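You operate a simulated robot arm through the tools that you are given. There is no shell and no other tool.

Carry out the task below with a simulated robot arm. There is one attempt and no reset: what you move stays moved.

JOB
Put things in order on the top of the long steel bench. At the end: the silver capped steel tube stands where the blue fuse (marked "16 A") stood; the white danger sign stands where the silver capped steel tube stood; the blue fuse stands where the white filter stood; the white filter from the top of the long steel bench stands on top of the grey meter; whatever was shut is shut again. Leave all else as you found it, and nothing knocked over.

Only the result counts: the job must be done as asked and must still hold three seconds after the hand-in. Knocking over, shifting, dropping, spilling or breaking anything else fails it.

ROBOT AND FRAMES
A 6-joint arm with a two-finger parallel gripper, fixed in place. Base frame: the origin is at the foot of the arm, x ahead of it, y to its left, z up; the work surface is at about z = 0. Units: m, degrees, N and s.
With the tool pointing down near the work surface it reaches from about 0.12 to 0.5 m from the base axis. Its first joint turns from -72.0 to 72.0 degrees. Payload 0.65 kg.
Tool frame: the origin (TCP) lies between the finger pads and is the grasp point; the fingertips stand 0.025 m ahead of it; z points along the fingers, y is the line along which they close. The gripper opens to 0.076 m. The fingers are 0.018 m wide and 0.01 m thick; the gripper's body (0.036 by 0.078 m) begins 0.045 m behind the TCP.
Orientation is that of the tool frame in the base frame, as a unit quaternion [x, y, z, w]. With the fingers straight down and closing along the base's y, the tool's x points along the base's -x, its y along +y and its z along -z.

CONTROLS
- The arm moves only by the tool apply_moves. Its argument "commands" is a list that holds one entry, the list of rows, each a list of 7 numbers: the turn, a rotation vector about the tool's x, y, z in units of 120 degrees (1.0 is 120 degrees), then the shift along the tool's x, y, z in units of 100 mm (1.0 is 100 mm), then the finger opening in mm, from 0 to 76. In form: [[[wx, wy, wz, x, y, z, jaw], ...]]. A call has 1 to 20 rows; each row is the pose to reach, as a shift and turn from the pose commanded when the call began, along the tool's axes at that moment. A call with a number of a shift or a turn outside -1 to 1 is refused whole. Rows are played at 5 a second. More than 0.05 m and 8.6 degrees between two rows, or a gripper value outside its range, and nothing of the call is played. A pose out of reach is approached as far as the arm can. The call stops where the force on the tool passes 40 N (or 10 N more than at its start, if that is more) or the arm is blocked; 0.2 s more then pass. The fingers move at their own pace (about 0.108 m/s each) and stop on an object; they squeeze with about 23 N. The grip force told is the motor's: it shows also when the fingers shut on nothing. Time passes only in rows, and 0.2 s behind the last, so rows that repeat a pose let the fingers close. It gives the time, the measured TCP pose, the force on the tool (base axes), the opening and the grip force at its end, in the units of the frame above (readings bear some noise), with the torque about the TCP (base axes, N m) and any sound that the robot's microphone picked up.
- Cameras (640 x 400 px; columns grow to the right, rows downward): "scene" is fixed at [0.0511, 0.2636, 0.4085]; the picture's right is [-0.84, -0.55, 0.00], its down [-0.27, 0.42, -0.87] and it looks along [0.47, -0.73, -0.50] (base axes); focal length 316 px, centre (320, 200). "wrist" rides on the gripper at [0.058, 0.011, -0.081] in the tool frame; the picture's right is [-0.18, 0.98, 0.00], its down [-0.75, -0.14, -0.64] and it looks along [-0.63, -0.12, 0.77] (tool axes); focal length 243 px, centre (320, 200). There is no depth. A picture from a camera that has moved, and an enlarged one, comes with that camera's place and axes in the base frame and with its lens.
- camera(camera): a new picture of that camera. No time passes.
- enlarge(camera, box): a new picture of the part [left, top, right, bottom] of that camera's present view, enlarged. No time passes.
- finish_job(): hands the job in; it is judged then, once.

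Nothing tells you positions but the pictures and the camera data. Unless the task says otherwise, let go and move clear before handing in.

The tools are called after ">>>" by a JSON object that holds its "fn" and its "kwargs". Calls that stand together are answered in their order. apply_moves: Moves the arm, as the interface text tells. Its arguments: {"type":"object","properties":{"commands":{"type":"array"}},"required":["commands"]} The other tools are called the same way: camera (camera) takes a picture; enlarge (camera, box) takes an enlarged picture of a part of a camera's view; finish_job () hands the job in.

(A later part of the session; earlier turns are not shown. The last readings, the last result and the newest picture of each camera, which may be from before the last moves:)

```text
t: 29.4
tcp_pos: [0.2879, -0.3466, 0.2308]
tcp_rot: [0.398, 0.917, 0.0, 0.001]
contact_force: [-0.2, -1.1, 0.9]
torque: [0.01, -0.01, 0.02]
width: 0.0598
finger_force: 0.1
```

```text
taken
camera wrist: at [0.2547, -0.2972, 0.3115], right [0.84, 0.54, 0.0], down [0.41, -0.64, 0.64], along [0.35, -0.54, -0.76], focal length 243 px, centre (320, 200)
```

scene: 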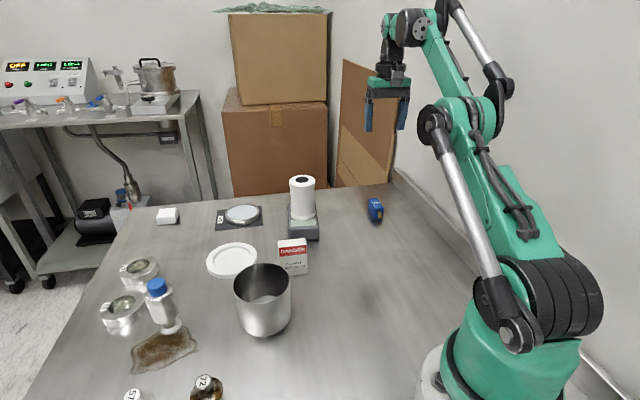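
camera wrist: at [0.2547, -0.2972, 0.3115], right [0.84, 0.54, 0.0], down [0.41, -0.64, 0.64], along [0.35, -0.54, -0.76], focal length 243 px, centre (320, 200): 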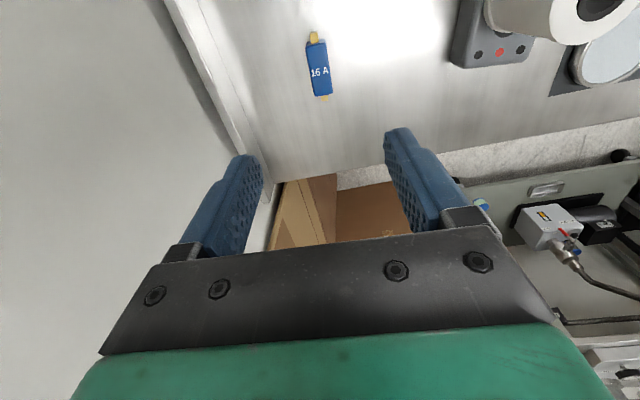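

The fuse stands in the filter's old place. Now I'll travel high to the tube, turning the hand to about +18° so the fingers clear the dishes.

>>> {"fn": "apply_moves", "kwargs": {"commands": [[[0, 0, -0.068, 0.12, 0.16, 0, 76], [0, 0, -0.136, 0.3, 0.39, 0, 76], [0, 0, -0.204, 0.48, 0.62, 0, 76], [0, 0, -0.272, 0.64, 0.83, 0, 76], [0, 0, -0.34, 0.738, 0.968, 0, 76], [0, 0, -0.34, 0.738, 0.968, 0, 76]]]}}

>>> {"fn": "apply_moves", "kwargs": {"commands": [[[0, 0, -0.066, -0.06, 0.3, 0, 76], [0, 0, -0.133, -0.13, 0.65, 0, 76], [0, 0, -0.2, -0.193, 1.0, 0, 76], [0, 0, -0.2, -0.193, 1.0, 0, 76]]]}}

>>> {"fn": "apply_moves", "kwargs": {"commands": [[[0, 0, 0, -0.1, 0.3, 0, 76], [0, 0, 0, -0.2, 0.65, 0, 76], [0, 0, 0, -0.309, 0.951, 0, 76], [0, 0, 0, -0.309, 0.951, 0, 76]]]}}

>>> {"fn": "camera", "kwargs": {"camera": "wrist"}}

>>> {"fn": "camera", "kwargs": {"camera": "scene"}}

```text
t: 30.8
tcp_pos: [0.3091, -0.2274, 0.2303]
tcp_rot: [0.052, 0.999, -0.001, 0.001]
contact_force: [-0.2, 0.1, 0.5]
torque: [-0.02, -0.03, -0.04]
width: 0.0756
finger_force: 0.1
```

```text
t: 31.8
tcp_pos: [0.338, -0.1316, 0.2312]
tcp_rot: [-0.157, 0.988, -0.002, 0.0]
contact_force: [-0.1, -0.4, 0.1]
torque: [0.02, 0.0, 0.01]
width: 0.0759
finger_force: 0.0
```

```text
t: 32.8
tcp_pos: [0.3371, -0.0297, 0.229]
tcp_rot: [-0.156, 0.988, -0.002, 0.001]
contact_force: [-0.9, -0.1, -0.8]
torque: [0.03, 0.0, 0.03]
width: 0.076
finger_force: 0.1
```

```text
taken
camera wrist: at [0.2773, -0.0376, 0.3113], right [-0.13, 0.99, 0.0], down [0.76, 0.1, 0.64], along [0.64, 0.08, -0.77], focal length 243 px, centre (320, 200)
```

wrist: 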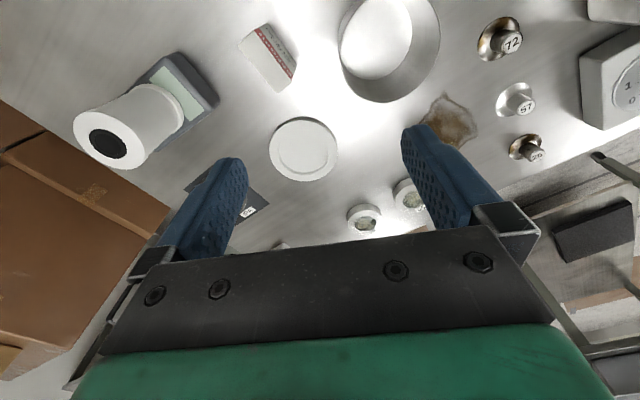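

```text
taken
```

scene: 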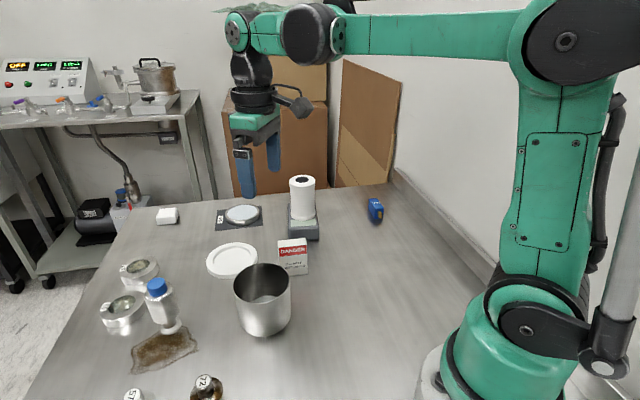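

I'll continue toward the tube; it is currently hidden behind the right finger.

>>> {"fn": "apply_moves", "kwargs": {"commands": [[[0, 0, 0, -0.2, 0.3, 0, 76], [0, 0, 0, -0.4, 0.65, 0, 76], [0, 0, 0, -0.468, 0.9, 0, 76], [0, 0, 0, -0.468, 0.9, 0, 76]]]}}

>>> {"fn": "camera", "kwargs": {"camera": "wrist"}}

>>> {"fn": "enlarge", "kwargs": {"camera": "scene", "box": [80, 240, 240, 380]}}

```text
t: 33.8
tcp_pos: [0.3552, 0.0706, 0.2301]
tcp_rot: [-0.157, 0.988, -0.002, 0.001]
contact_force: [0.1, -0.4, -0.2]
torque: [0.01, -0.01, 0.02]
width: 0.0759
finger_force: 0.1
```

```text
taken
camera wrist: at [0.295, 0.0629, 0.3109], right [-0.13, 0.99, 0.0], down [0.76, 0.1, 0.64], along [0.64, 0.08, -0.77], focal length 243 px, centre (320, 200)
```

wrist: 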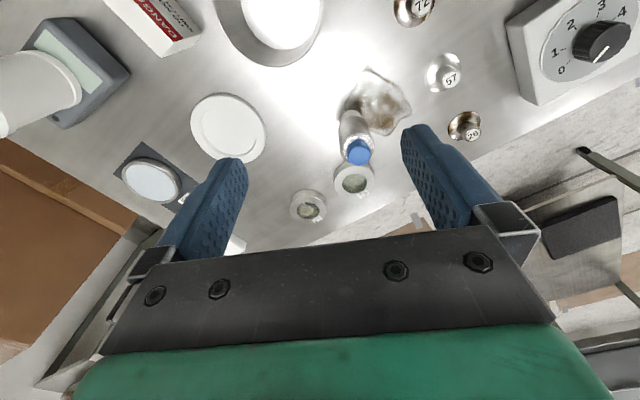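

```text
2.86 times, centred on (160, 310) of scene
camera zoom: at [0.0511, 0.2636, 0.4085], right [-0.84, -0.55, 0.0], down [-0.27, 0.42, -0.87], along [0.47, -0.73, -0.5], focal length 904 px, centre (777, -114)
```

zoom: 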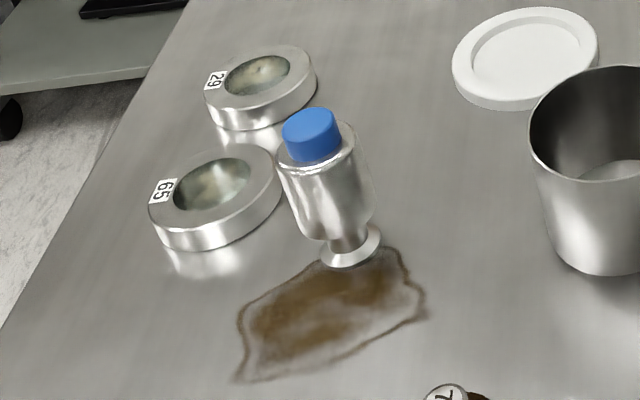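

>>> {"fn": "enlarge", "kwargs": {"camera": "wrist", "box": [290, 50, 450, 220]}}

>>> {"fn": "enlarge", "kwargs": {"camera": "scene", "box": [110, 265, 200, 345]}}

```text
2.35 times, centred on (370, 135) of wrist
camera zoom: at [0.295, 0.0629, 0.3109], right [-0.13, 0.99, 0.0], down [0.76, 0.1, 0.64], along [0.64, 0.08, -0.77], focal length 571 px, centre (202, 353)
```

zoom: 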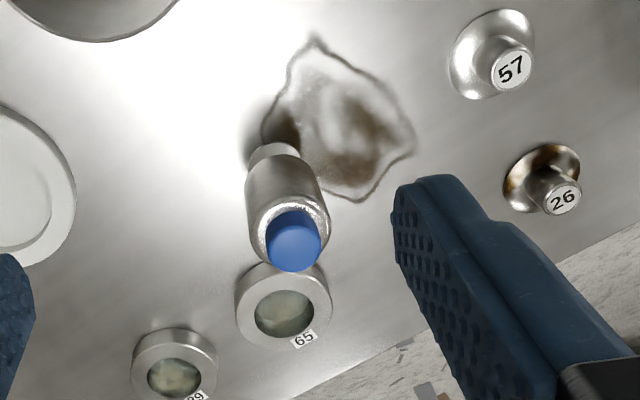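

```text
5.00 times, centred on (155, 305) of scene
camera zoom: at [0.0511, 0.2636, 0.4085], right [-0.84, -0.55, 0.0], down [-0.27, 0.42, -0.87], along [0.47, -0.73, -0.5], focal length 1582 px, centre (1145, -325)
```

zoom: 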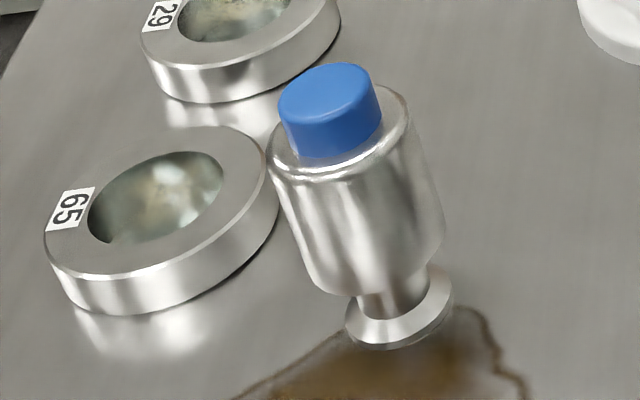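

The tube is centred at about (0.4145, 0.118), about 0.09 m tall, with its body (40 mm across) spanning z 0.022–0.076. I'll move above it and check alignment.

>>> {"fn": "apply_moves", "kwargs": {"commands": [[[0, 0, 0, -0.25, 0.1, 0.1, 76], [0, 0, 0, -0.5, 0.19, 0.3, 76], [0, 0, 0, -0.71, 0.268, 0.5, 76], [0, 0, 0, -0.71, 0.268, 0.8, 76], [0, 0, 0, -0.71, 0.268, 0.8, 76]]]}}

>>> {"fn": "camera", "kwargs": {"camera": "wrist"}}

>>> {"fn": "enlarge", "kwargs": {"camera": "scene", "box": [80, 200, 240, 350]}}

```text
t: 35.0
tcp_pos: [0.4144, 0.1174, 0.1498]
tcp_rot: [-0.157, 0.988, 0.0, 0.002]
contact_force: [0.3, 0.5, -0.1]
torque: [0.02, 0.03, -0.03]
width: 0.0759
finger_force: 0.2
```

```text
taken
camera wrist: at [0.3547, 0.1092, 0.2307], right [-0.13, 0.99, 0.0], down [0.76, 0.1, 0.64], along [0.64, 0.08, -0.77], focal length 243 px, centre (320, 200)
```

wrist: 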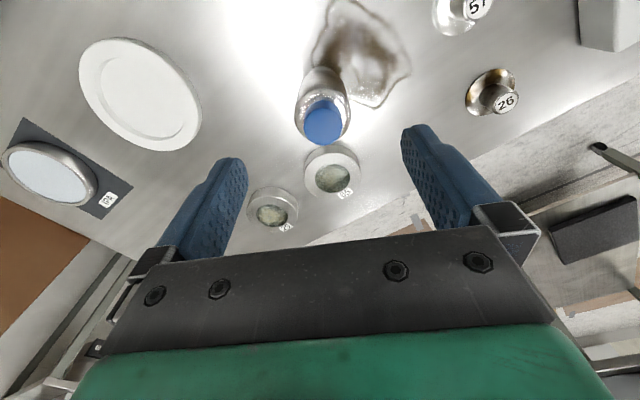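

```text
2.67 times, centred on (160, 275) of scene
camera zoom: at [0.0511, 0.2636, 0.4085], right [-0.84, -0.55, 0.0], down [-0.27, 0.42, -0.87], along [0.47, -0.73, -0.5], focal length 844 px, centre (747, 0)
```

zoom: 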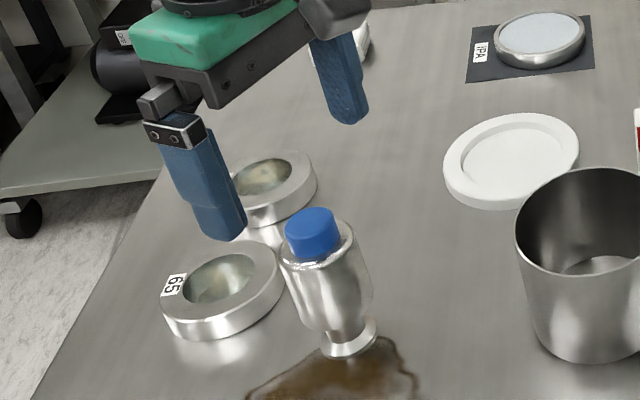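

The cap sits at about (0.412, 0.119), well inside the open fingers. I'll descend to z ≈ 0.055.

>>> {"fn": "apply_moves", "kwargs": {"commands": [[[0, 0, 0, 0.014, 0.02, 0.25, 76], [0, 0, 0, 0.014, 0.02, 0.5, 76], [0, 0, 0, 0.014, 0.02, 0.75, 76], [0, 0, 0, 0.014, 0.02, 0.95, 76], [0, 0, 0, 0.014, 0.02, 0.95, 76]]]}}

>>> {"fn": "camera", "kwargs": {"camera": "wrist"}}

>>> {"fn": "enlarge", "kwargs": {"camera": "scene", "box": [80, 220, 240, 350]}}

```text
t: 36.2
tcp_pos: [0.4117, 0.1186, 0.055]
tcp_rot: [-0.157, 0.988, -0.001, 0.001]
contact_force: [0.1, -0.7, 0.8]
torque: [0.05, 0.02, 0.04]
width: 0.076
finger_force: 0.2
```

```text
taken
camera wrist: at [0.352, 0.1107, 0.1357], right [-0.13, 0.99, 0.0], down [0.76, 0.1, 0.64], along [0.64, 0.08, -0.77], focal length 243 px, centre (320, 200)
```

wrist: 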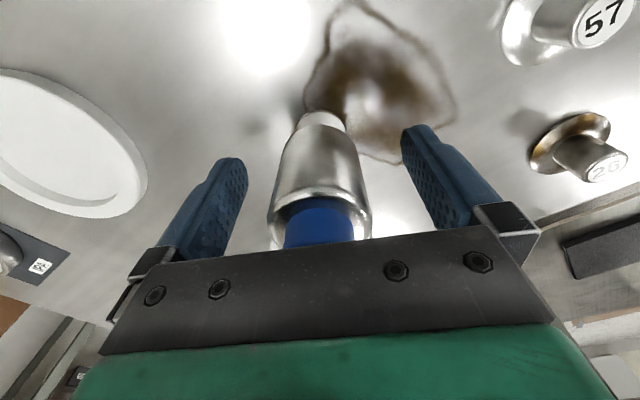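

```text
3.08 times, centred on (160, 285) of scene
camera zoom: at [0.0511, 0.2636, 0.4085], right [-0.84, -0.55, 0.0], down [-0.27, 0.42, -0.87], along [0.47, -0.73, -0.5], focal length 974 px, centre (812, -62)
```

zoom: 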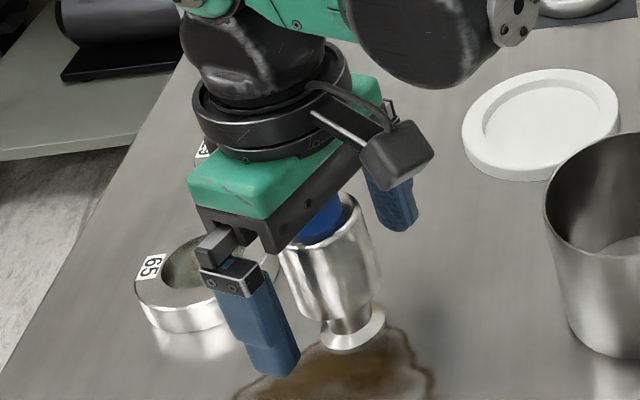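

The tube stands between the pads with clearance above. Closing gently.

>>> {"fn": "apply_moves", "kwargs": {"commands": [[[0, 0, 0, 0, 0, 0, 62], [0, 0, 0, 0, 0, 0, 52], [0, 0, 0, 0, 0, 0, 44], [0, 0, 0, 0, 0, 0, 36], [0, 0, 0, 0, 0, 0, 28], [0, 0, 0, 0, 0, 0, 28]]]}}

>>> {"fn": "camera", "kwargs": {"camera": "wrist"}}

>>> {"fn": "enlarge", "kwargs": {"camera": "scene", "box": [80, 220, 240, 350]}}

```text
t: 37.6
tcp_pos: [0.4121, 0.1184, 0.0545]
tcp_rot: [-0.156, 0.988, 0.0, 0.001]
contact_force: [0.1, -0.7, 0.2]
torque: [0.03, 0.01, -0.01]
width: 0.0375
finger_force: 22.8
```

```text
taken
camera wrist: at [0.3521, 0.1106, 0.136], right [-0.13, 0.99, 0.0], down [0.76, 0.1, 0.64], along [0.64, 0.08, -0.77], focal length 243 px, centre (320, 200)
```

wrist: 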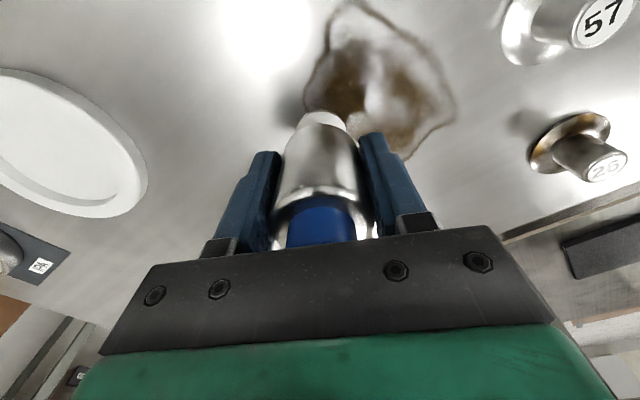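

```text
3.08 times, centred on (160, 285) of scene
camera zoom: at [0.0511, 0.2636, 0.4085], right [-0.84, -0.55, 0.0], down [-0.27, 0.42, -0.87], along [0.47, -0.73, -0.5], focal length 974 px, centre (812, -62)
```

zoom: 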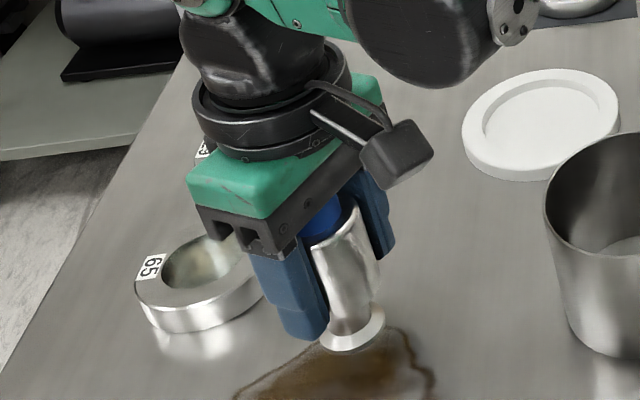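

The tube is gripped at 37.5 mm; its place is (0.412, 0.1185). I'll lift it high enough to clear the pot.

>>> {"fn": "apply_moves", "kwargs": {"commands": [[[0, 0, 0, 0, 0, -0.1, 28], [0, 0, 0, 0, 0, -0.3, 28], [0, 0, 0, 0, 0, -0.6, 28], [0, 0, 0, 0, 0, -0.9, 28], [0, 0, 0, 0, 0, -1.0, 28], [0, 0, 0, 0, 0, -1.0, 28]]]}}

>>> {"fn": "apply_moves", "kwargs": {"commands": [[[0, 0, 0, 0, 0, -0.2, 28], [0, 0, 0, 0.15, -0.06, -0.45, 28], [0, 0, 0, 0.4, -0.17, -0.5, 28], [0, 0, 0, 0.65, -0.28, -0.5, 28], [0, 0, 0, 0.789, -0.336, -0.5, 28], [0, 0, 0, 0.789, -0.336, -0.5, 28]]]}}

>>> {"fn": "camera", "kwargs": {"camera": "wrist"}}

>>> {"fn": "camera", "kwargs": {"camera": "scene"}}

```text
t: 39.0
tcp_pos: [0.4128, 0.1194, 0.1556]
tcp_rot: [-0.157, 0.988, -0.001, 0.001]
contact_force: [0.4, -0.5, -1.2]
torque: [-0.04, -0.01, 0.01]
width: 0.0375
finger_force: 22.8
```

```text
t: 40.4
tcp_pos: [0.3482, 0.0623, 0.2061]
tcp_rot: [-0.156, 0.988, -0.001, 0.001]
contact_force: [-0.3, -1.1, -1.9]
torque: [0.01, -0.03, 0.01]
width: 0.0373
finger_force: 23.1
```

```text
taken
camera wrist: at [0.2872, 0.0544, 0.2861], right [-0.13, 0.99, 0.0], down [0.76, 0.1, 0.64], along [0.64, 0.08, -0.77], focal length 243 px, centre (320, 200)
```

wrist: 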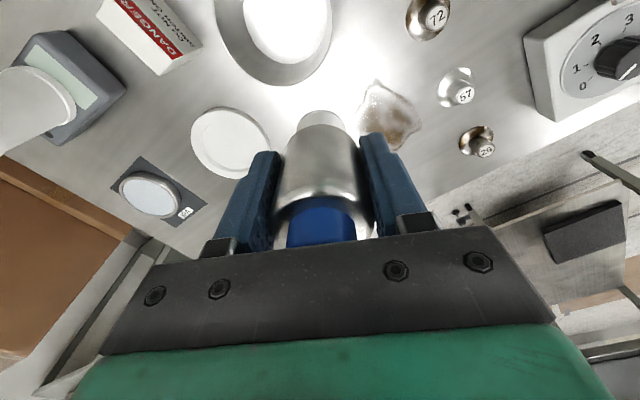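

```text
taken
```

scene: 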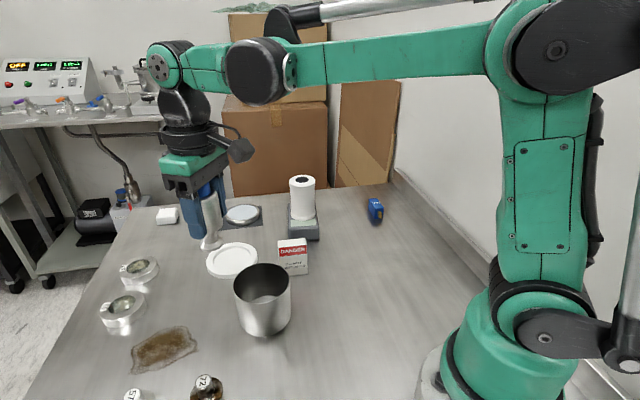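

The tube is held upright and high. I'll continue to the fuse's old place.

>>> {"fn": "apply_moves", "kwargs": {"commands": [[[0, 0, 0, 0.15, -0.06, 0, 28], [0, 0, 0, 0.4, -0.17, 0, 28], [0, 0, 0, 0.65, -0.28, 0, 28], [0, 0, 0, 0.789, -0.336, 0, 28], [0, 0, 0, 0.789, -0.336, 0, 28]]]}}

>>> {"fn": "apply_moves", "kwargs": {"commands": [[[0, 0, 0, 0.15, -0.06, 0, 28], [0, 0, 0, 0.4, -0.17, 0, 28], [0, 0, 0, 0.65, -0.28, 0, 28], [0, 0, 0, 0.789, -0.336, 0, 28], [0, 0, 0, 0.789, -0.336, 0, 28]]]}}

>>> {"fn": "camera", "kwargs": {"camera": "scene"}}

```text
t: 41.6
tcp_pos: [0.2823, 0.0068, 0.2033]
tcp_rot: [-0.157, 0.988, -0.001, 0.001]
contact_force: [0.4, 0.1, -1.8]
torque: [-0.02, 0.04, -0.03]
width: 0.0374
finger_force: 22.4
```

```text
t: 42.8
tcp_pos: [0.2174, -0.0512, 0.2043]
tcp_rot: [-0.157, 0.988, -0.001, 0.0]
contact_force: [0.3, -0.5, -0.9]
torque: [-0.01, 0.01, 0.01]
width: 0.0376
finger_force: 22.8
```

```text
taken
```

scene: 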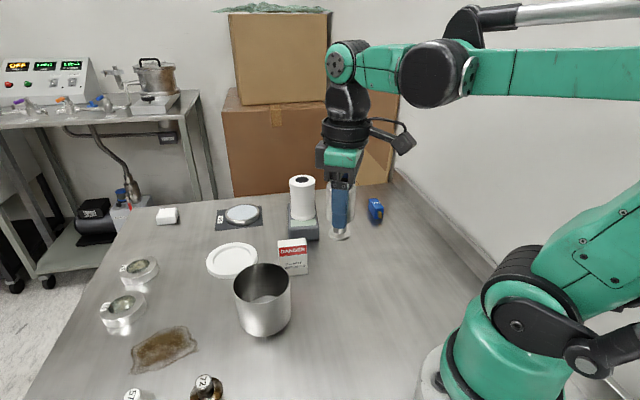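

The tube is above the fuse's old place (0.218, -0.051). I'll descend in stages.

>>> {"fn": "apply_moves", "kwargs": {"commands": [[[0, 0, 0, 0, 0, 0.25, 28], [0, 0, 0, 0, 0, 0.5, 28], [0, 0, 0, 0, 0, 0.75, 28], [0, 0, 0, 0, 0, 1.0, 28], [0, 0, 0, 0, 0, 1.0, 28]]]}}

>>> {"fn": "apply_moves", "kwargs": {"commands": [[[0, 0, 0, 0, 0, 0.2, 28], [0, 0, 0, 0, 0, 0.35, 28], [0, 0, 0, 0, 0, 0.44, 28], [0, 0, 0, 0, 0, 0.44, 28]]]}}

>>> {"fn": "enlarge", "kwargs": {"camera": "scene", "box": [270, 220, 410, 340]}}

```text
t: 44.0
tcp_pos: [0.2163, -0.0486, 0.1039]
tcp_rot: [-0.156, 0.988, 0.0, 0.002]
contact_force: [-0.2, -0.2, -2.0]
torque: [0.01, 0.02, -0.02]
width: 0.0374
finger_force: 22.8
```

```text
t: 45.0
tcp_pos: [0.2176, -0.0508, 0.0613]
tcp_rot: [-0.156, 0.988, 0.0, 0.001]
contact_force: [0.5, 0.0, -1.4]
torque: [0.02, 0.02, 0.03]
width: 0.0371
finger_force: 23.0
```

```text
3.33 times, centred on (340, 280) of scene
camera zoom: at [0.0511, 0.2636, 0.4085], right [-0.84, -0.55, 0.0], down [-0.27, 0.42, -0.87], along [0.47, -0.73, -0.5], focal length 1055 px, centre (253, -67)
```

zoom: 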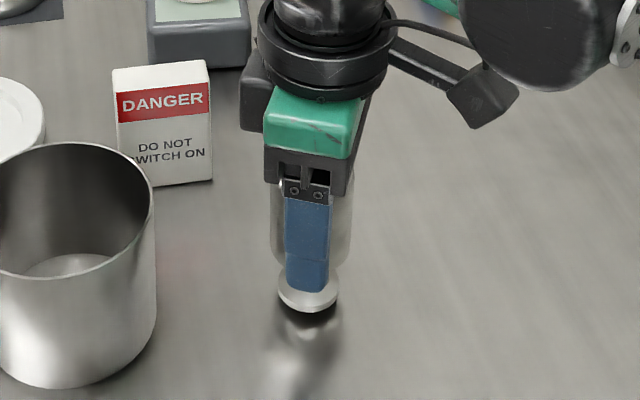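

>>> {"fn": "apply_moves", "kwargs": {"commands": [[[0, 0, 0, 0, 0, 0.02, 28], [0, 0, 0, 0, 0, 0.04, 28], [0, 0, 0, 0, 0, 0.055, 28], [0, 0, 0, 0, 0, 0.055, 28]]]}}

>>> {"fn": "enlarge", "kwargs": {"camera": "scene", "box": [300, 260, 380, 330]}}

```text
t: 46.0
tcp_pos: [0.2179, -0.0498, 0.0538]
tcp_rot: [-0.156, 0.988, -0.001, 0.002]
contact_force: [0.0, 0.4, -1.6]
torque: [0.0, 0.0, 0.0]
width: 0.0371
finger_force: 22.7
```

```text
5.71 times, centred on (340, 295) of scene
camera zoom: at [0.0511, 0.2636, 0.4085], right [-0.84, -0.55, 0.0], down [-0.27, 0.42, -0.87], along [0.47, -0.73, -0.5], focal length 1808 px, centre (206, -343)
```

zoom: 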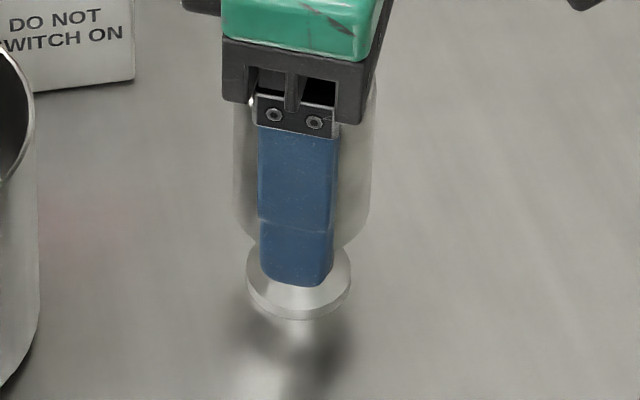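

No contact yet; I'll continue in 1 mm steps.

>>> {"fn": "apply_moves", "kwargs": {"commands": [[[0, 0, 0, 0, 0, 0.01, 28], [0, 0, 0, 0, 0, 0.015, 28], [0, 0, 0, 0, 0, 0.015, 28]]]}}

```text
t: 46.8
tcp_pos: [0.2186, -0.0505, 0.0535]
tcp_rot: [-0.156, 0.988, 0.0, 0.001]
contact_force: [0.7, -1.3, 17.8]
torque: [-0.03, -0.11, 0.0]
width: 0.0375
finger_force: 22.4
```

Contact at 18 N. I'll ease off slightly, release and rise straight.

>>> {"fn": "apply_moves", "kwargs": {"commands": [[[0, 0, 0, 0, 0, -0.006, 28], [0, 0, 0, 0, 0, -0.006, 28], [0, 0, 0, 0, 0, -0.006, 40], [0, 0, 0, 0, 0, -0.006, 50], [0, 0, 0, 0, 0, -0.006, 62], [0, 0, 0, 0, 0, -0.006, 76], [0, 0, 0, 0, 0, -0.006, 76]]]}}

>>> {"fn": "enlarge", "kwargs": {"camera": "scene", "box": [300, 240, 400, 330]}}

>>> {"fn": "camera", "kwargs": {"camera": "wrist"}}

```text
t: 48.4
tcp_pos: [0.219, -0.05, 0.0535]
tcp_rot: [-0.157, 0.988, 0.0, 0.001]
contact_force: [0.8, -0.5, -0.1]
torque: [-0.01, -0.01, 0.0]
width: 0.076
finger_force: 0.0
```

```text
4.44 times, centred on (350, 285) of scene
camera zoom: at [0.0511, 0.2636, 0.4085], right [-0.84, -0.55, 0.0], down [-0.27, 0.42, -0.87], along [0.47, -0.73, -0.5], focal length 1406 px, centre (187, -178)
```

zoom: 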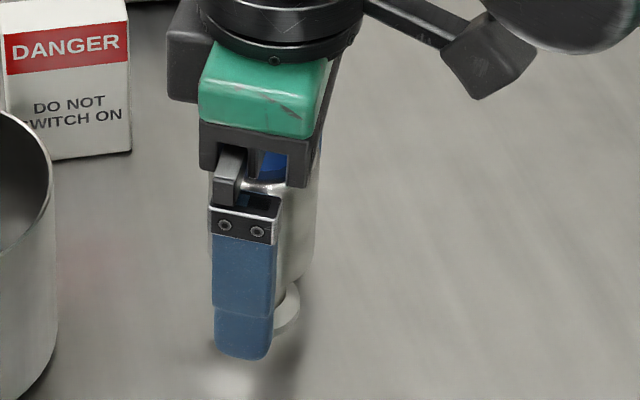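

```text
taken
camera wrist: at [0.1581, -0.0581, 0.1353], right [-0.13, 0.99, 0.0], down [0.76, 0.1, 0.64], along [0.64, 0.08, -0.77], focal length 243 px, centre (320, 200)
```

wrist: 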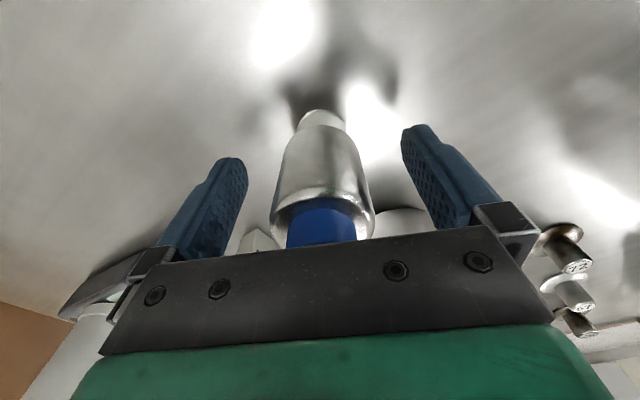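

Released and standing. I'll rise straight up and check it.

>>> {"fn": "apply_moves", "kwargs": {"commands": [[[0, 0, 0, 0, 0, -0.15, 76], [0, 0, 0, 0, 0, -0.4, 76], [0, 0, 0, 0, 0, -0.7, 76], [0, 0, 0, 0, 0, -1.0, 76], [0, 0, 0, 0, 0, -1.0, 76]]]}}

>>> {"fn": "apply_moves", "kwargs": {"commands": [[[0, 0, 0, 0, 0, -0.35, 76], [0, 0, 0, 0, 0, -0.7, 76], [0, 0, 0, 0, 0, -0.8, 76], [0, 0, 0, 0, 0, -0.8, 76]]]}}

>>> {"fn": "camera", "kwargs": {"camera": "scene"}}

>>> {"fn": "camera", "kwargs": {"camera": "wrist"}}

```text
t: 49.6
tcp_pos: [0.218, -0.049, 0.154]
tcp_rot: [-0.157, 0.988, -0.001, 0.001]
contact_force: [-0.4, -0.3, -0.3]
torque: [-0.01, -0.01, 0.03]
width: 0.0761
finger_force: 0.2
```

```text
t: 50.6
tcp_pos: [0.2187, -0.0501, 0.2331]
tcp_rot: [-0.156, 0.988, 0.0, 0.0]
contact_force: [-0.5, -0.2, 0.4]
torque: [0.0, -0.02, 0.0]
width: 0.076
finger_force: 0.0
```

```text
taken
```

scene: 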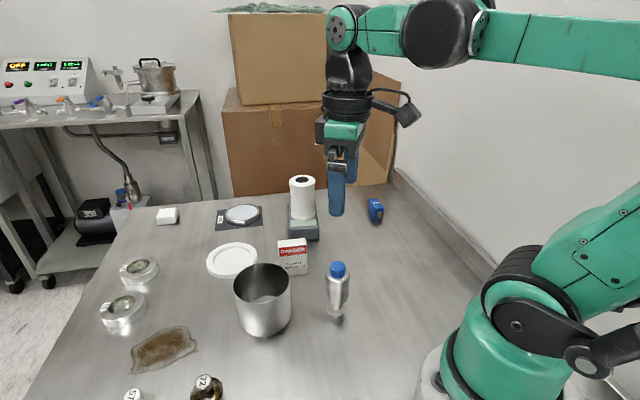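

```text
taken
camera wrist: at [0.1573, -0.0579, 0.3158], right [-0.13, 0.99, 0.0], down [0.76, 0.1, 0.64], along [0.64, 0.08, -0.77], focal length 243 px, centre (320, 200)
```

wrist: 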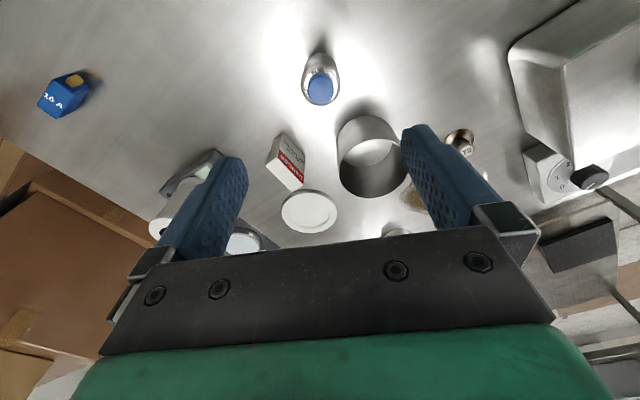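

The tube stands where the fuse was. Now the sign: I'll enlarge it in both views to find its pose.

>>> {"fn": "enlarge", "kwargs": {"camera": "wrist", "box": [240, 110, 340, 210]}}

>>> {"fn": "enlarge", "kwargs": {"camera": "scene", "box": [260, 225, 330, 285]}}

```text
4.00 times, centred on (290, 160) of wrist
camera zoom: at [0.1573, -0.0579, 0.3158], right [-0.13, 0.99, 0.0], down [0.76, 0.1, 0.64], along [0.64, 0.08, -0.77], focal length 970 px, centre (440, 360)
```

zoom: 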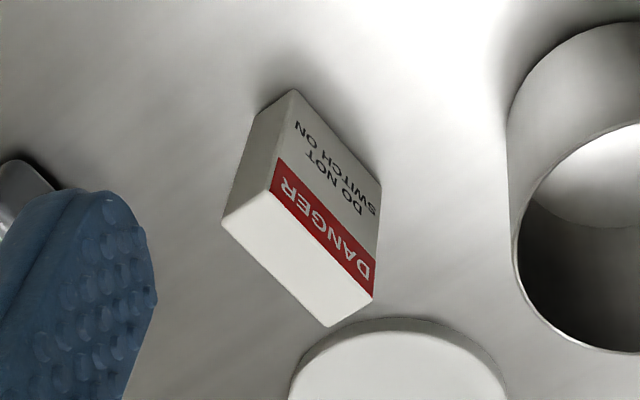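

```text
6.67 times, centred on (295, 255) of scene
camera zoom: at [0.0511, 0.2636, 0.4085], right [-0.84, -0.55, 0.0], down [-0.27, 0.42, -0.87], along [0.47, -0.73, -0.5], focal length 2109 px, centre (487, -167)
```

zoom: 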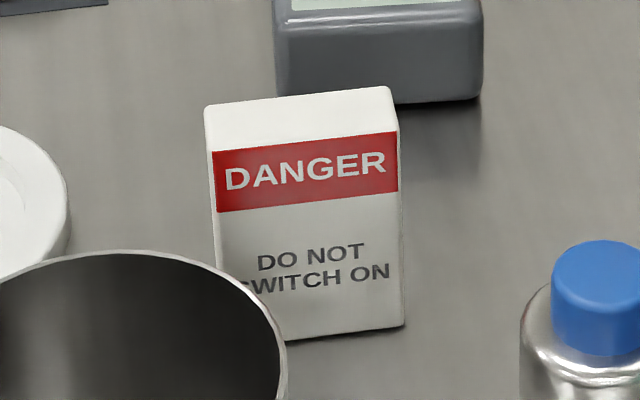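

The sign is centred at about (0.3305, -0.079), 0.067 m tall and 0.02 m thick, with its long side at about 43°. I'll move above it with the hand turned to about +43° so the fingers close across its thickness.

>>> {"fn": "apply_moves", "kwargs": {"commands": [[[0, 0, -0.052, -0.25, -0.16, 0, 76], [0, 0, -0.104, -0.5, -0.32, 0, 60], [0, 0, -0.156, -0.75, -0.47, 0.1, 50], [0, 0, -0.208, -0.979, -0.622, 0.3, 50], [0, 0, -0.208, -0.979, -0.622, 0.7, 50], [0, 0, -0.208, -0.979, -0.622, 0.95, 50], [0, 0, -0.208, -0.979, -0.622, 0.95, 50]]]}}

>>> {"fn": "camera", "kwargs": {"camera": "wrist"}}

>>> {"fn": "enlarge", "kwargs": {"camera": "scene", "box": [220, 160, 380, 290]}}

```text
t: 52.2
tcp_pos: [0.3297, -0.0814, 0.1405]
tcp_rot: [-0.366, 0.931, -0.001, 0.001]
contact_force: [0.5, -0.6, 0.0]
torque: [-0.02, -0.02, 0.03]
width: 0.0499
finger_force: 0.1
```

```text
taken
camera wrist: at [0.2794, -0.1123, 0.2208], right [-0.54, 0.84, 0.0], down [0.65, 0.41, 0.64], along [0.54, 0.34, -0.77], focal length 243 px, centre (320, 200)
```

wrist: 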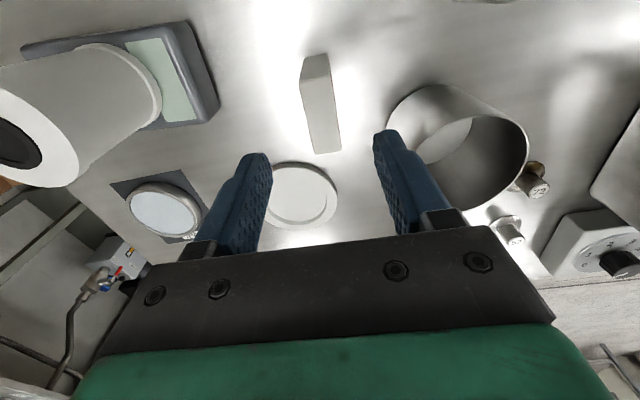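

```text
3.08 times, centred on (300, 225) of scene
camera zoom: at [0.0511, 0.2636, 0.4085], right [-0.84, -0.55, 0.0], down [-0.27, 0.42, -0.87], along [0.47, -0.73, -0.5], focal length 974 px, centre (382, 123)
```

zoom: 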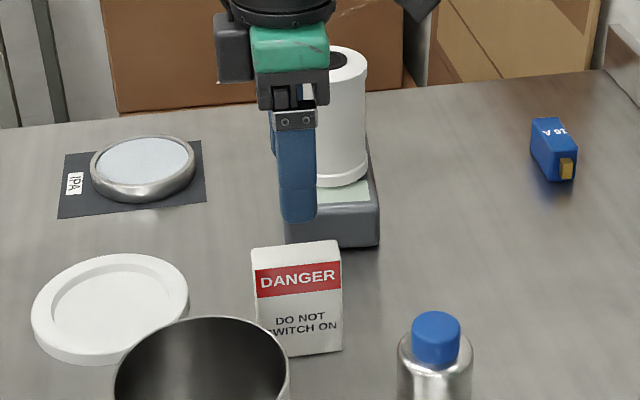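

>>> {"fn": "enlarge", "kwargs": {"camera": "wrist", "box": [270, 30, 390, 170]}}

```text
2.86 times, centred on (330, 100) of wrist
camera zoom: at [0.2794, -0.1123, 0.2208], right [-0.54, 0.84, 0.0], down [0.65, 0.41, 0.64], along [0.54, 0.34, -0.77], focal length 693 px, centre (291, 486)
```

zoom: 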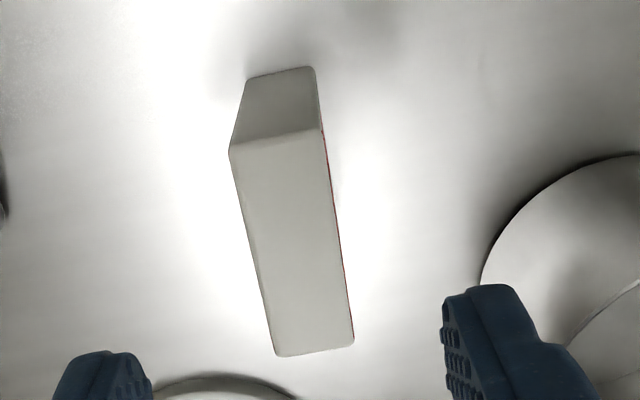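

The hand is aligned with the sign (centre 0.330, -0.079, long side 43°). I'll descend to z ≈ 0.045.

>>> {"fn": "apply_moves", "kwargs": {"commands": [[[0, 0, 0, -0.02, 0.018, 0.2, 50], [0, 0, 0, -0.02, 0.018, 0.45, 50], [0, 0, 0, -0.02, 0.018, 0.7, 50], [0, 0, 0, -0.02, 0.018, 0.95, 50], [0, 0, 0, -0.02, 0.018, 0.95, 50]]]}}

>>> {"fn": "camera", "kwargs": {"camera": "wrist"}}

>>> {"fn": "enlarge", "kwargs": {"camera": "scene", "box": [220, 180, 380, 290]}}

```text
t: 53.4
tcp_pos: [0.3317, -0.0776, 0.0427]
tcp_rot: [-0.365, 0.931, 0.0, 0.001]
contact_force: [0.3, -0.1, -0.4]
torque: [0.0, 0.0, -0.02]
width: 0.0497
finger_force: 0.0
```

```text
taken
camera wrist: at [0.2797, -0.1091, 0.1245], right [-0.53, 0.84, 0.0], down [0.65, 0.41, 0.64], along [0.54, 0.34, -0.77], focal length 243 px, centre (320, 200)
```

wrist: 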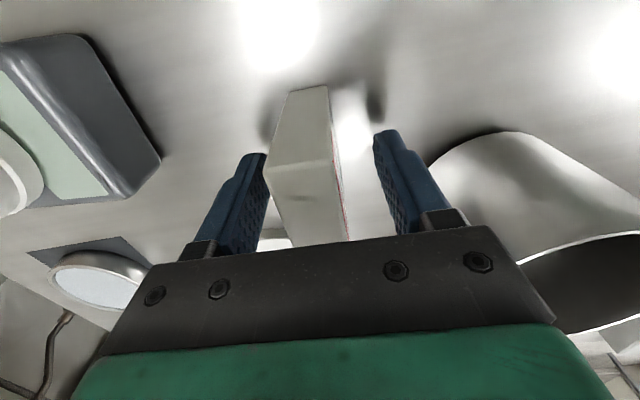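

```text
3.64 times, centred on (300, 235) of scene
camera zoom: at [0.051, 0.2636, 0.4085], right [-0.84, -0.55, 0.0], down [-0.27, 0.42, -0.87], along [0.47, -0.73, -0.5], focal length 1150 px, centre (393, 73)
```

zoom: 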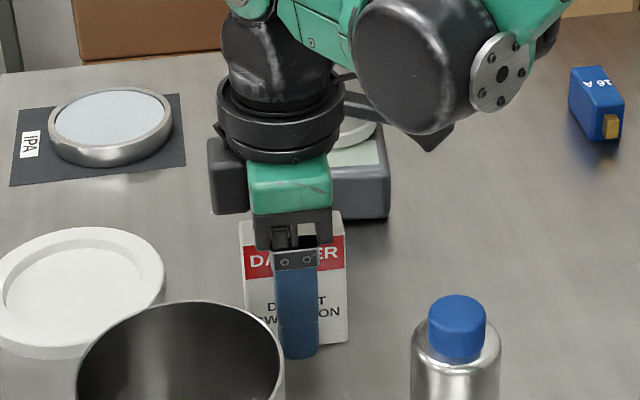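

The sign stands between the pads. Closing.

>>> {"fn": "apply_moves", "kwargs": {"commands": [[[0, 0, 0, 0, 0, 0, 42], [0, 0, 0, 0, 0, 0, 35], [0, 0, 0, 0, 0, 0, 28], [0, 0, 0, 0, 0, 0, 20], [0, 0, 0, 0, 0, 0, 10], [0, 0, 0, 0, 0, 0, 10]]]}}

>>> {"fn": "camera", "kwargs": {"camera": "wrist"}}

>>> {"fn": "enlarge", "kwargs": {"camera": "scene", "box": [220, 180, 380, 290]}}

```text
t: 54.8
tcp_pos: [0.3316, -0.0782, 0.0441]
tcp_rot: [-0.366, 0.931, -0.001, 0.001]
contact_force: [-0.5, -0.8, 1.5]
torque: [-0.05, 0.02, 0.02]
width: 0.0194
finger_force: 22.5
```

```text
taken
camera wrist: at [0.2797, -0.1091, 0.1248], right [-0.53, 0.84, 0.0], down [0.65, 0.41, 0.64], along [0.54, 0.34, -0.77], focal length 243 px, centre (320, 200)
```

wrist: 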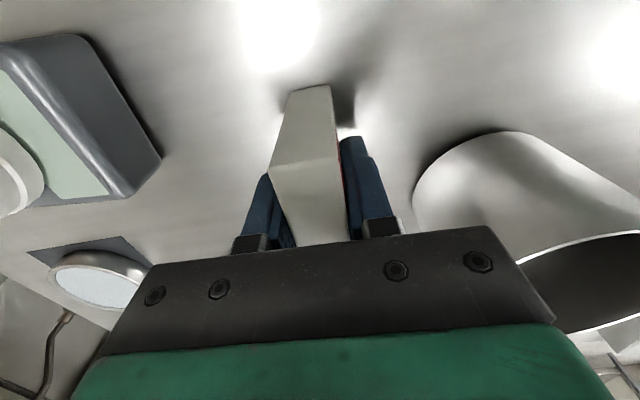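

```text
3.64 times, centred on (300, 235) of scene
camera zoom: at [0.0511, 0.2636, 0.4085], right [-0.84, -0.55, 0.0], down [-0.27, 0.42, -0.87], along [0.47, -0.73, -0.5], focal length 1150 px, centre (393, 73)
```

zoom: 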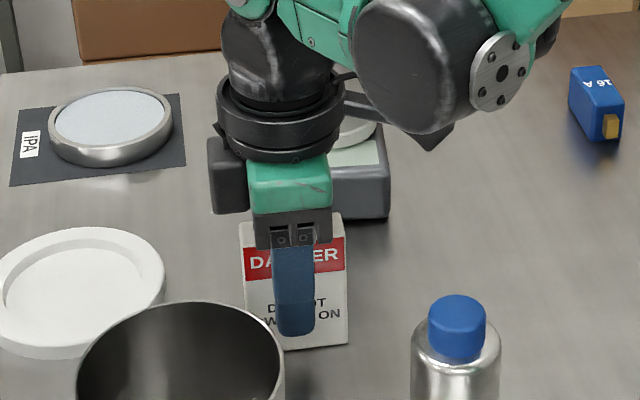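

The sign is gripped at 19.4 mm. I'll lift and carry it toward the tube's old place at (0.412, 0.1185).

>>> {"fn": "apply_moves", "kwargs": {"commands": [[[0, 0, 0, 0, 0, -0.1, 10], [0, 0, 0, 0, 0, -0.3, 10], [0, 0, 0, 0, 0, -0.6, 10], [0, 0, 0, 0, 0, -0.9, 10], [0, 0, 0, 0, 0, -1.0, 10], [0, 0, 0, 0, 0, -1.0, 10]]]}}

>>> {"fn": "apply_moves", "kwargs": {"commands": [[[0, 0, 0, 0, 0, -0.15, 10], [0, 0, 0, -0.1, 0.05, -0.35, 10], [0, 0, 0, -0.35, 0.16, -0.4, 10], [0, 0, 0, -0.65, 0.3, -0.4, 10], [0, 0, 0, -0.9, 0.41, -0.4, 10], [0, 0, 0, -0.97, 0.444, -0.4, 10], [0, 0, 0, -0.97, 0.444, -0.4, 10]]]}}

>>> {"fn": "camera", "kwargs": {"camera": "scene"}}

>>> {"fn": "camera", "kwargs": {"camera": "wrist"}}

```text
t: 56.2
tcp_pos: [0.3309, -0.0753, 0.1451]
tcp_rot: [-0.366, 0.931, 0.0, 0.0]
contact_force: [-0.2, 0.8, -1.2]
torque: [-0.01, 0.02, -0.01]
width: 0.0192
finger_force: 22.7
```

```text
t: 57.8
tcp_pos: [0.3713, 0.0223, 0.1837]
tcp_rot: [-0.366, 0.931, -0.001, 0.0]
contact_force: [-0.4, -0.3, -0.1]
torque: [0.01, -0.01, 0.02]
width: 0.0189
finger_force: 23.0
```

```text
taken
```

scene: 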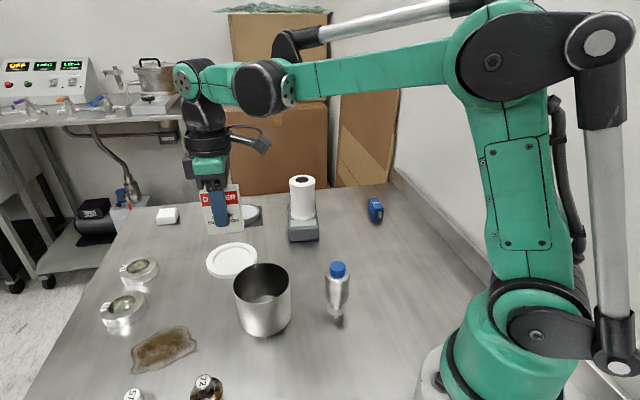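

```text
taken
camera wrist: at [0.3201, -0.0095, 0.2654], right [-0.53, 0.85, 0.0], down [0.65, 0.41, 0.64], along [0.54, 0.34, -0.77], focal length 243 px, centre (320, 200)
```

wrist: 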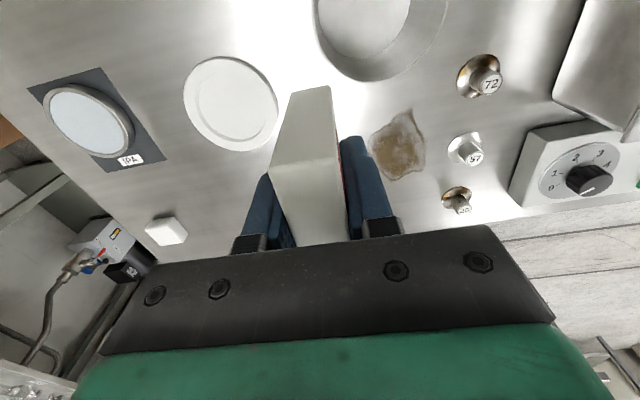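

The sign is secure. I'll do the second leg to the tube's old place.

>>> {"fn": "apply_moves", "kwargs": {"commands": [[[0, 0, 0, -0.2, 0.09, 0, 10], [0, 0, 0, -0.5, 0.22, 0, 10], [0, 0, 0, -0.8, 0.35, 0, 10], [0, 0, 0, -0.965, 0.427, 0, 10], [0, 0, 0, -0.965, 0.427, 0, 10], [0, 0, 0, -0.965, 0.427, 0, 10]]]}}

>>> {"fn": "apply_moves", "kwargs": {"commands": [[[0, 0, 0, 0, 0, 0.3, 10], [0, 0, 0, 0, 0, 0.6, 10], [0, 0, 0, 0, 0, 0.9, 10], [0, 0, 0, 0, 0, 0.9, 10]]]}}

>>> {"fn": "camera", "kwargs": {"camera": "wrist"}}

>>> {"fn": "enlarge", "kwargs": {"camera": "scene", "box": [80, 210, 240, 350]}}

```text
t: 59.2
tcp_pos: [0.4136, 0.1187, 0.1831]
tcp_rot: [-0.366, 0.931, -0.001, 0.0]
contact_force: [-0.6, -0.4, 0.2]
torque: [-0.02, -0.01, -0.04]
width: 0.0193
finger_force: 23.0
```

```text
t: 60.2
tcp_pos: [0.4133, 0.1187, 0.0933]
tcp_rot: [-0.365, 0.931, -0.001, 0.0]
contact_force: [-1.3, 1.1, 0.0]
torque: [0.01, -0.02, 0.01]
width: 0.0192
finger_force: 22.6
```

```text
taken
camera wrist: at [0.3618, 0.087, 0.1744], right [-0.53, 0.84, 0.0], down [0.65, 0.41, 0.64], along [0.54, 0.34, -0.77], focal length 243 px, centre (320, 200)
```

wrist: 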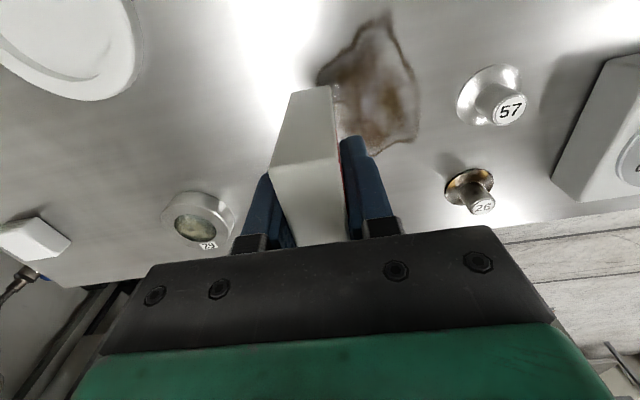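

```text
2.86 times, centred on (160, 280) of scene
camera zoom: at [0.0511, 0.2636, 0.4085], right [-0.84, -0.55, 0.0], down [-0.27, 0.42, -0.87], along [0.47, -0.73, -0.5], focal length 904 px, centre (777, -29)
```

zoom: 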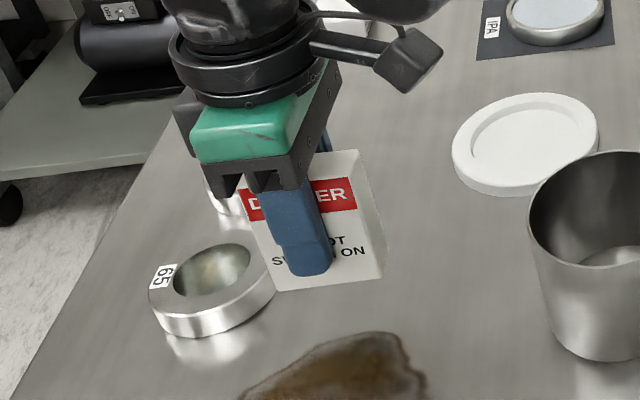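

I'll lower to just above the bench, then take small steps.

>>> {"fn": "apply_moves", "kwargs": {"commands": [[[0, 0, 0, 0, 0, 0.2, 10], [0, 0, 0, 0, 0, 0.38, 10], [0, 0, 0, 0, 0, 0.45, 10], [0, 0, 0, 0, 0, 0.45, 10]]]}}

>>> {"fn": "enlarge", "kwargs": {"camera": "scene", "box": [80, 230, 240, 370]}}

```text
t: 61.2
tcp_pos: [0.4137, 0.118, 0.0487]
tcp_rot: [-0.366, 0.931, -0.001, 0.0]
contact_force: [-0.3, -0.2, -1.1]
torque: [-0.02, 0.01, 0.0]
width: 0.0191
finger_force: 23.5
```

```text
2.86 times, centred on (160, 300) of scene
camera zoom: at [0.0511, 0.2636, 0.4085], right [-0.84, -0.55, 0.0], down [-0.27, 0.42, -0.87], along [0.47, -0.73, -0.5], focal length 904 px, centre (777, -86)
```

zoom: 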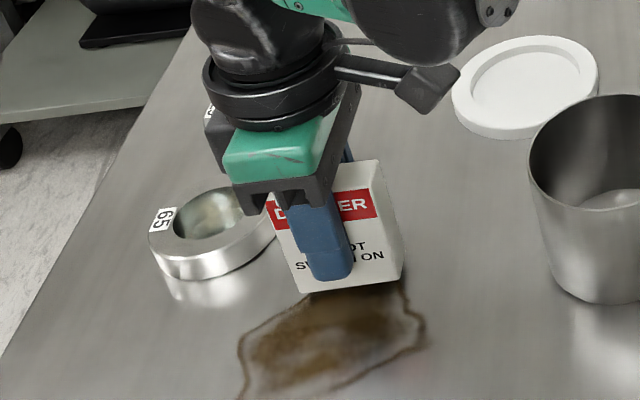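

>>> {"fn": "apply_moves", "kwargs": {"commands": [[[0, 0, 0, 0, 0, 0.02, 10], [0, 0, 0, 0, 0, 0.04, 10], [0, 0, 0, 0, 0, 0.04, 10]]]}}

```text
t: 62.0
tcp_pos: [0.4132, 0.1184, 0.0451]
tcp_rot: [-0.366, 0.931, -0.001, 0.0]
contact_force: [-0.3, -0.3, -0.2]
torque: [0.01, -0.01, 0.02]
width: 0.0194
finger_force: 23.2
```

No contact yet; I'll lower another millimetre or so.

>>> {"fn": "apply_moves", "kwargs": {"commands": [[[0, 0, 0, 0, 0, 0.01, 10], [0, 0, 0, 0, 0, 0.015, 10], [0, 0, 0, 0, 0, 0.015, 10]]]}}

```text
t: 62.8
tcp_pos: [0.4134, 0.1184, 0.0433]
tcp_rot: [-0.366, 0.931, -0.001, 0.0]
contact_force: [-1.4, -1.0, 3.3]
torque: [-0.03, 0.02, -0.01]
width: 0.0191
finger_force: 22.4
```

Light contact (about 3–4 N). Release and check before rising.

>>> {"fn": "apply_moves", "kwargs": {"commands": [[[0, 0, 0, 0, 0, 0.003, 10], [0, 0, 0, 0, 0, 0.003, 22], [0, 0, 0, 0, 0, 0.003, 30], [0, 0, 0, 0, 0, 0.003, 40], [0, 0, 0, 0, 0, 0.003, 50], [0, 0, 0, 0, 0, 0.003, 50]]]}}

>>> {"fn": "camera", "kwargs": {"camera": "wrist"}}

>>> {"fn": "enlarge", "kwargs": {"camera": "scene", "box": [80, 230, 240, 370]}}

```text
t: 64.2
tcp_pos: [0.4137, 0.1204, 0.0424]
tcp_rot: [-0.365, 0.931, 0.0, 0.001]
contact_force: [1.2, 0.4, 0.3]
torque: [0.05, -0.01, -0.02]
width: 0.0499
finger_force: 0.1
```

```text
taken
camera wrist: at [0.3618, 0.0871, 0.1243], right [-0.53, 0.84, 0.0], down [0.65, 0.41, 0.64], along [0.54, 0.34, -0.77], focal length 243 px, centre (320, 200)
```

wrist: 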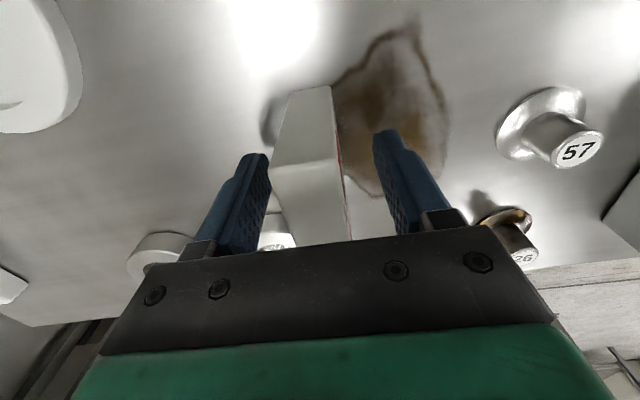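

```text
2.86 times, centred on (160, 300) of scene
camera zoom: at [0.0511, 0.2636, 0.4085], right [-0.84, -0.55, 0.0], down [-0.27, 0.42, -0.87], along [0.47, -0.73, -0.5], focal length 904 px, centre (777, -86)
```

zoom: 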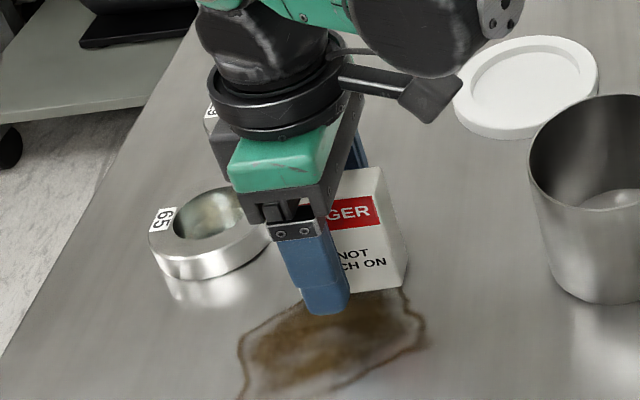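

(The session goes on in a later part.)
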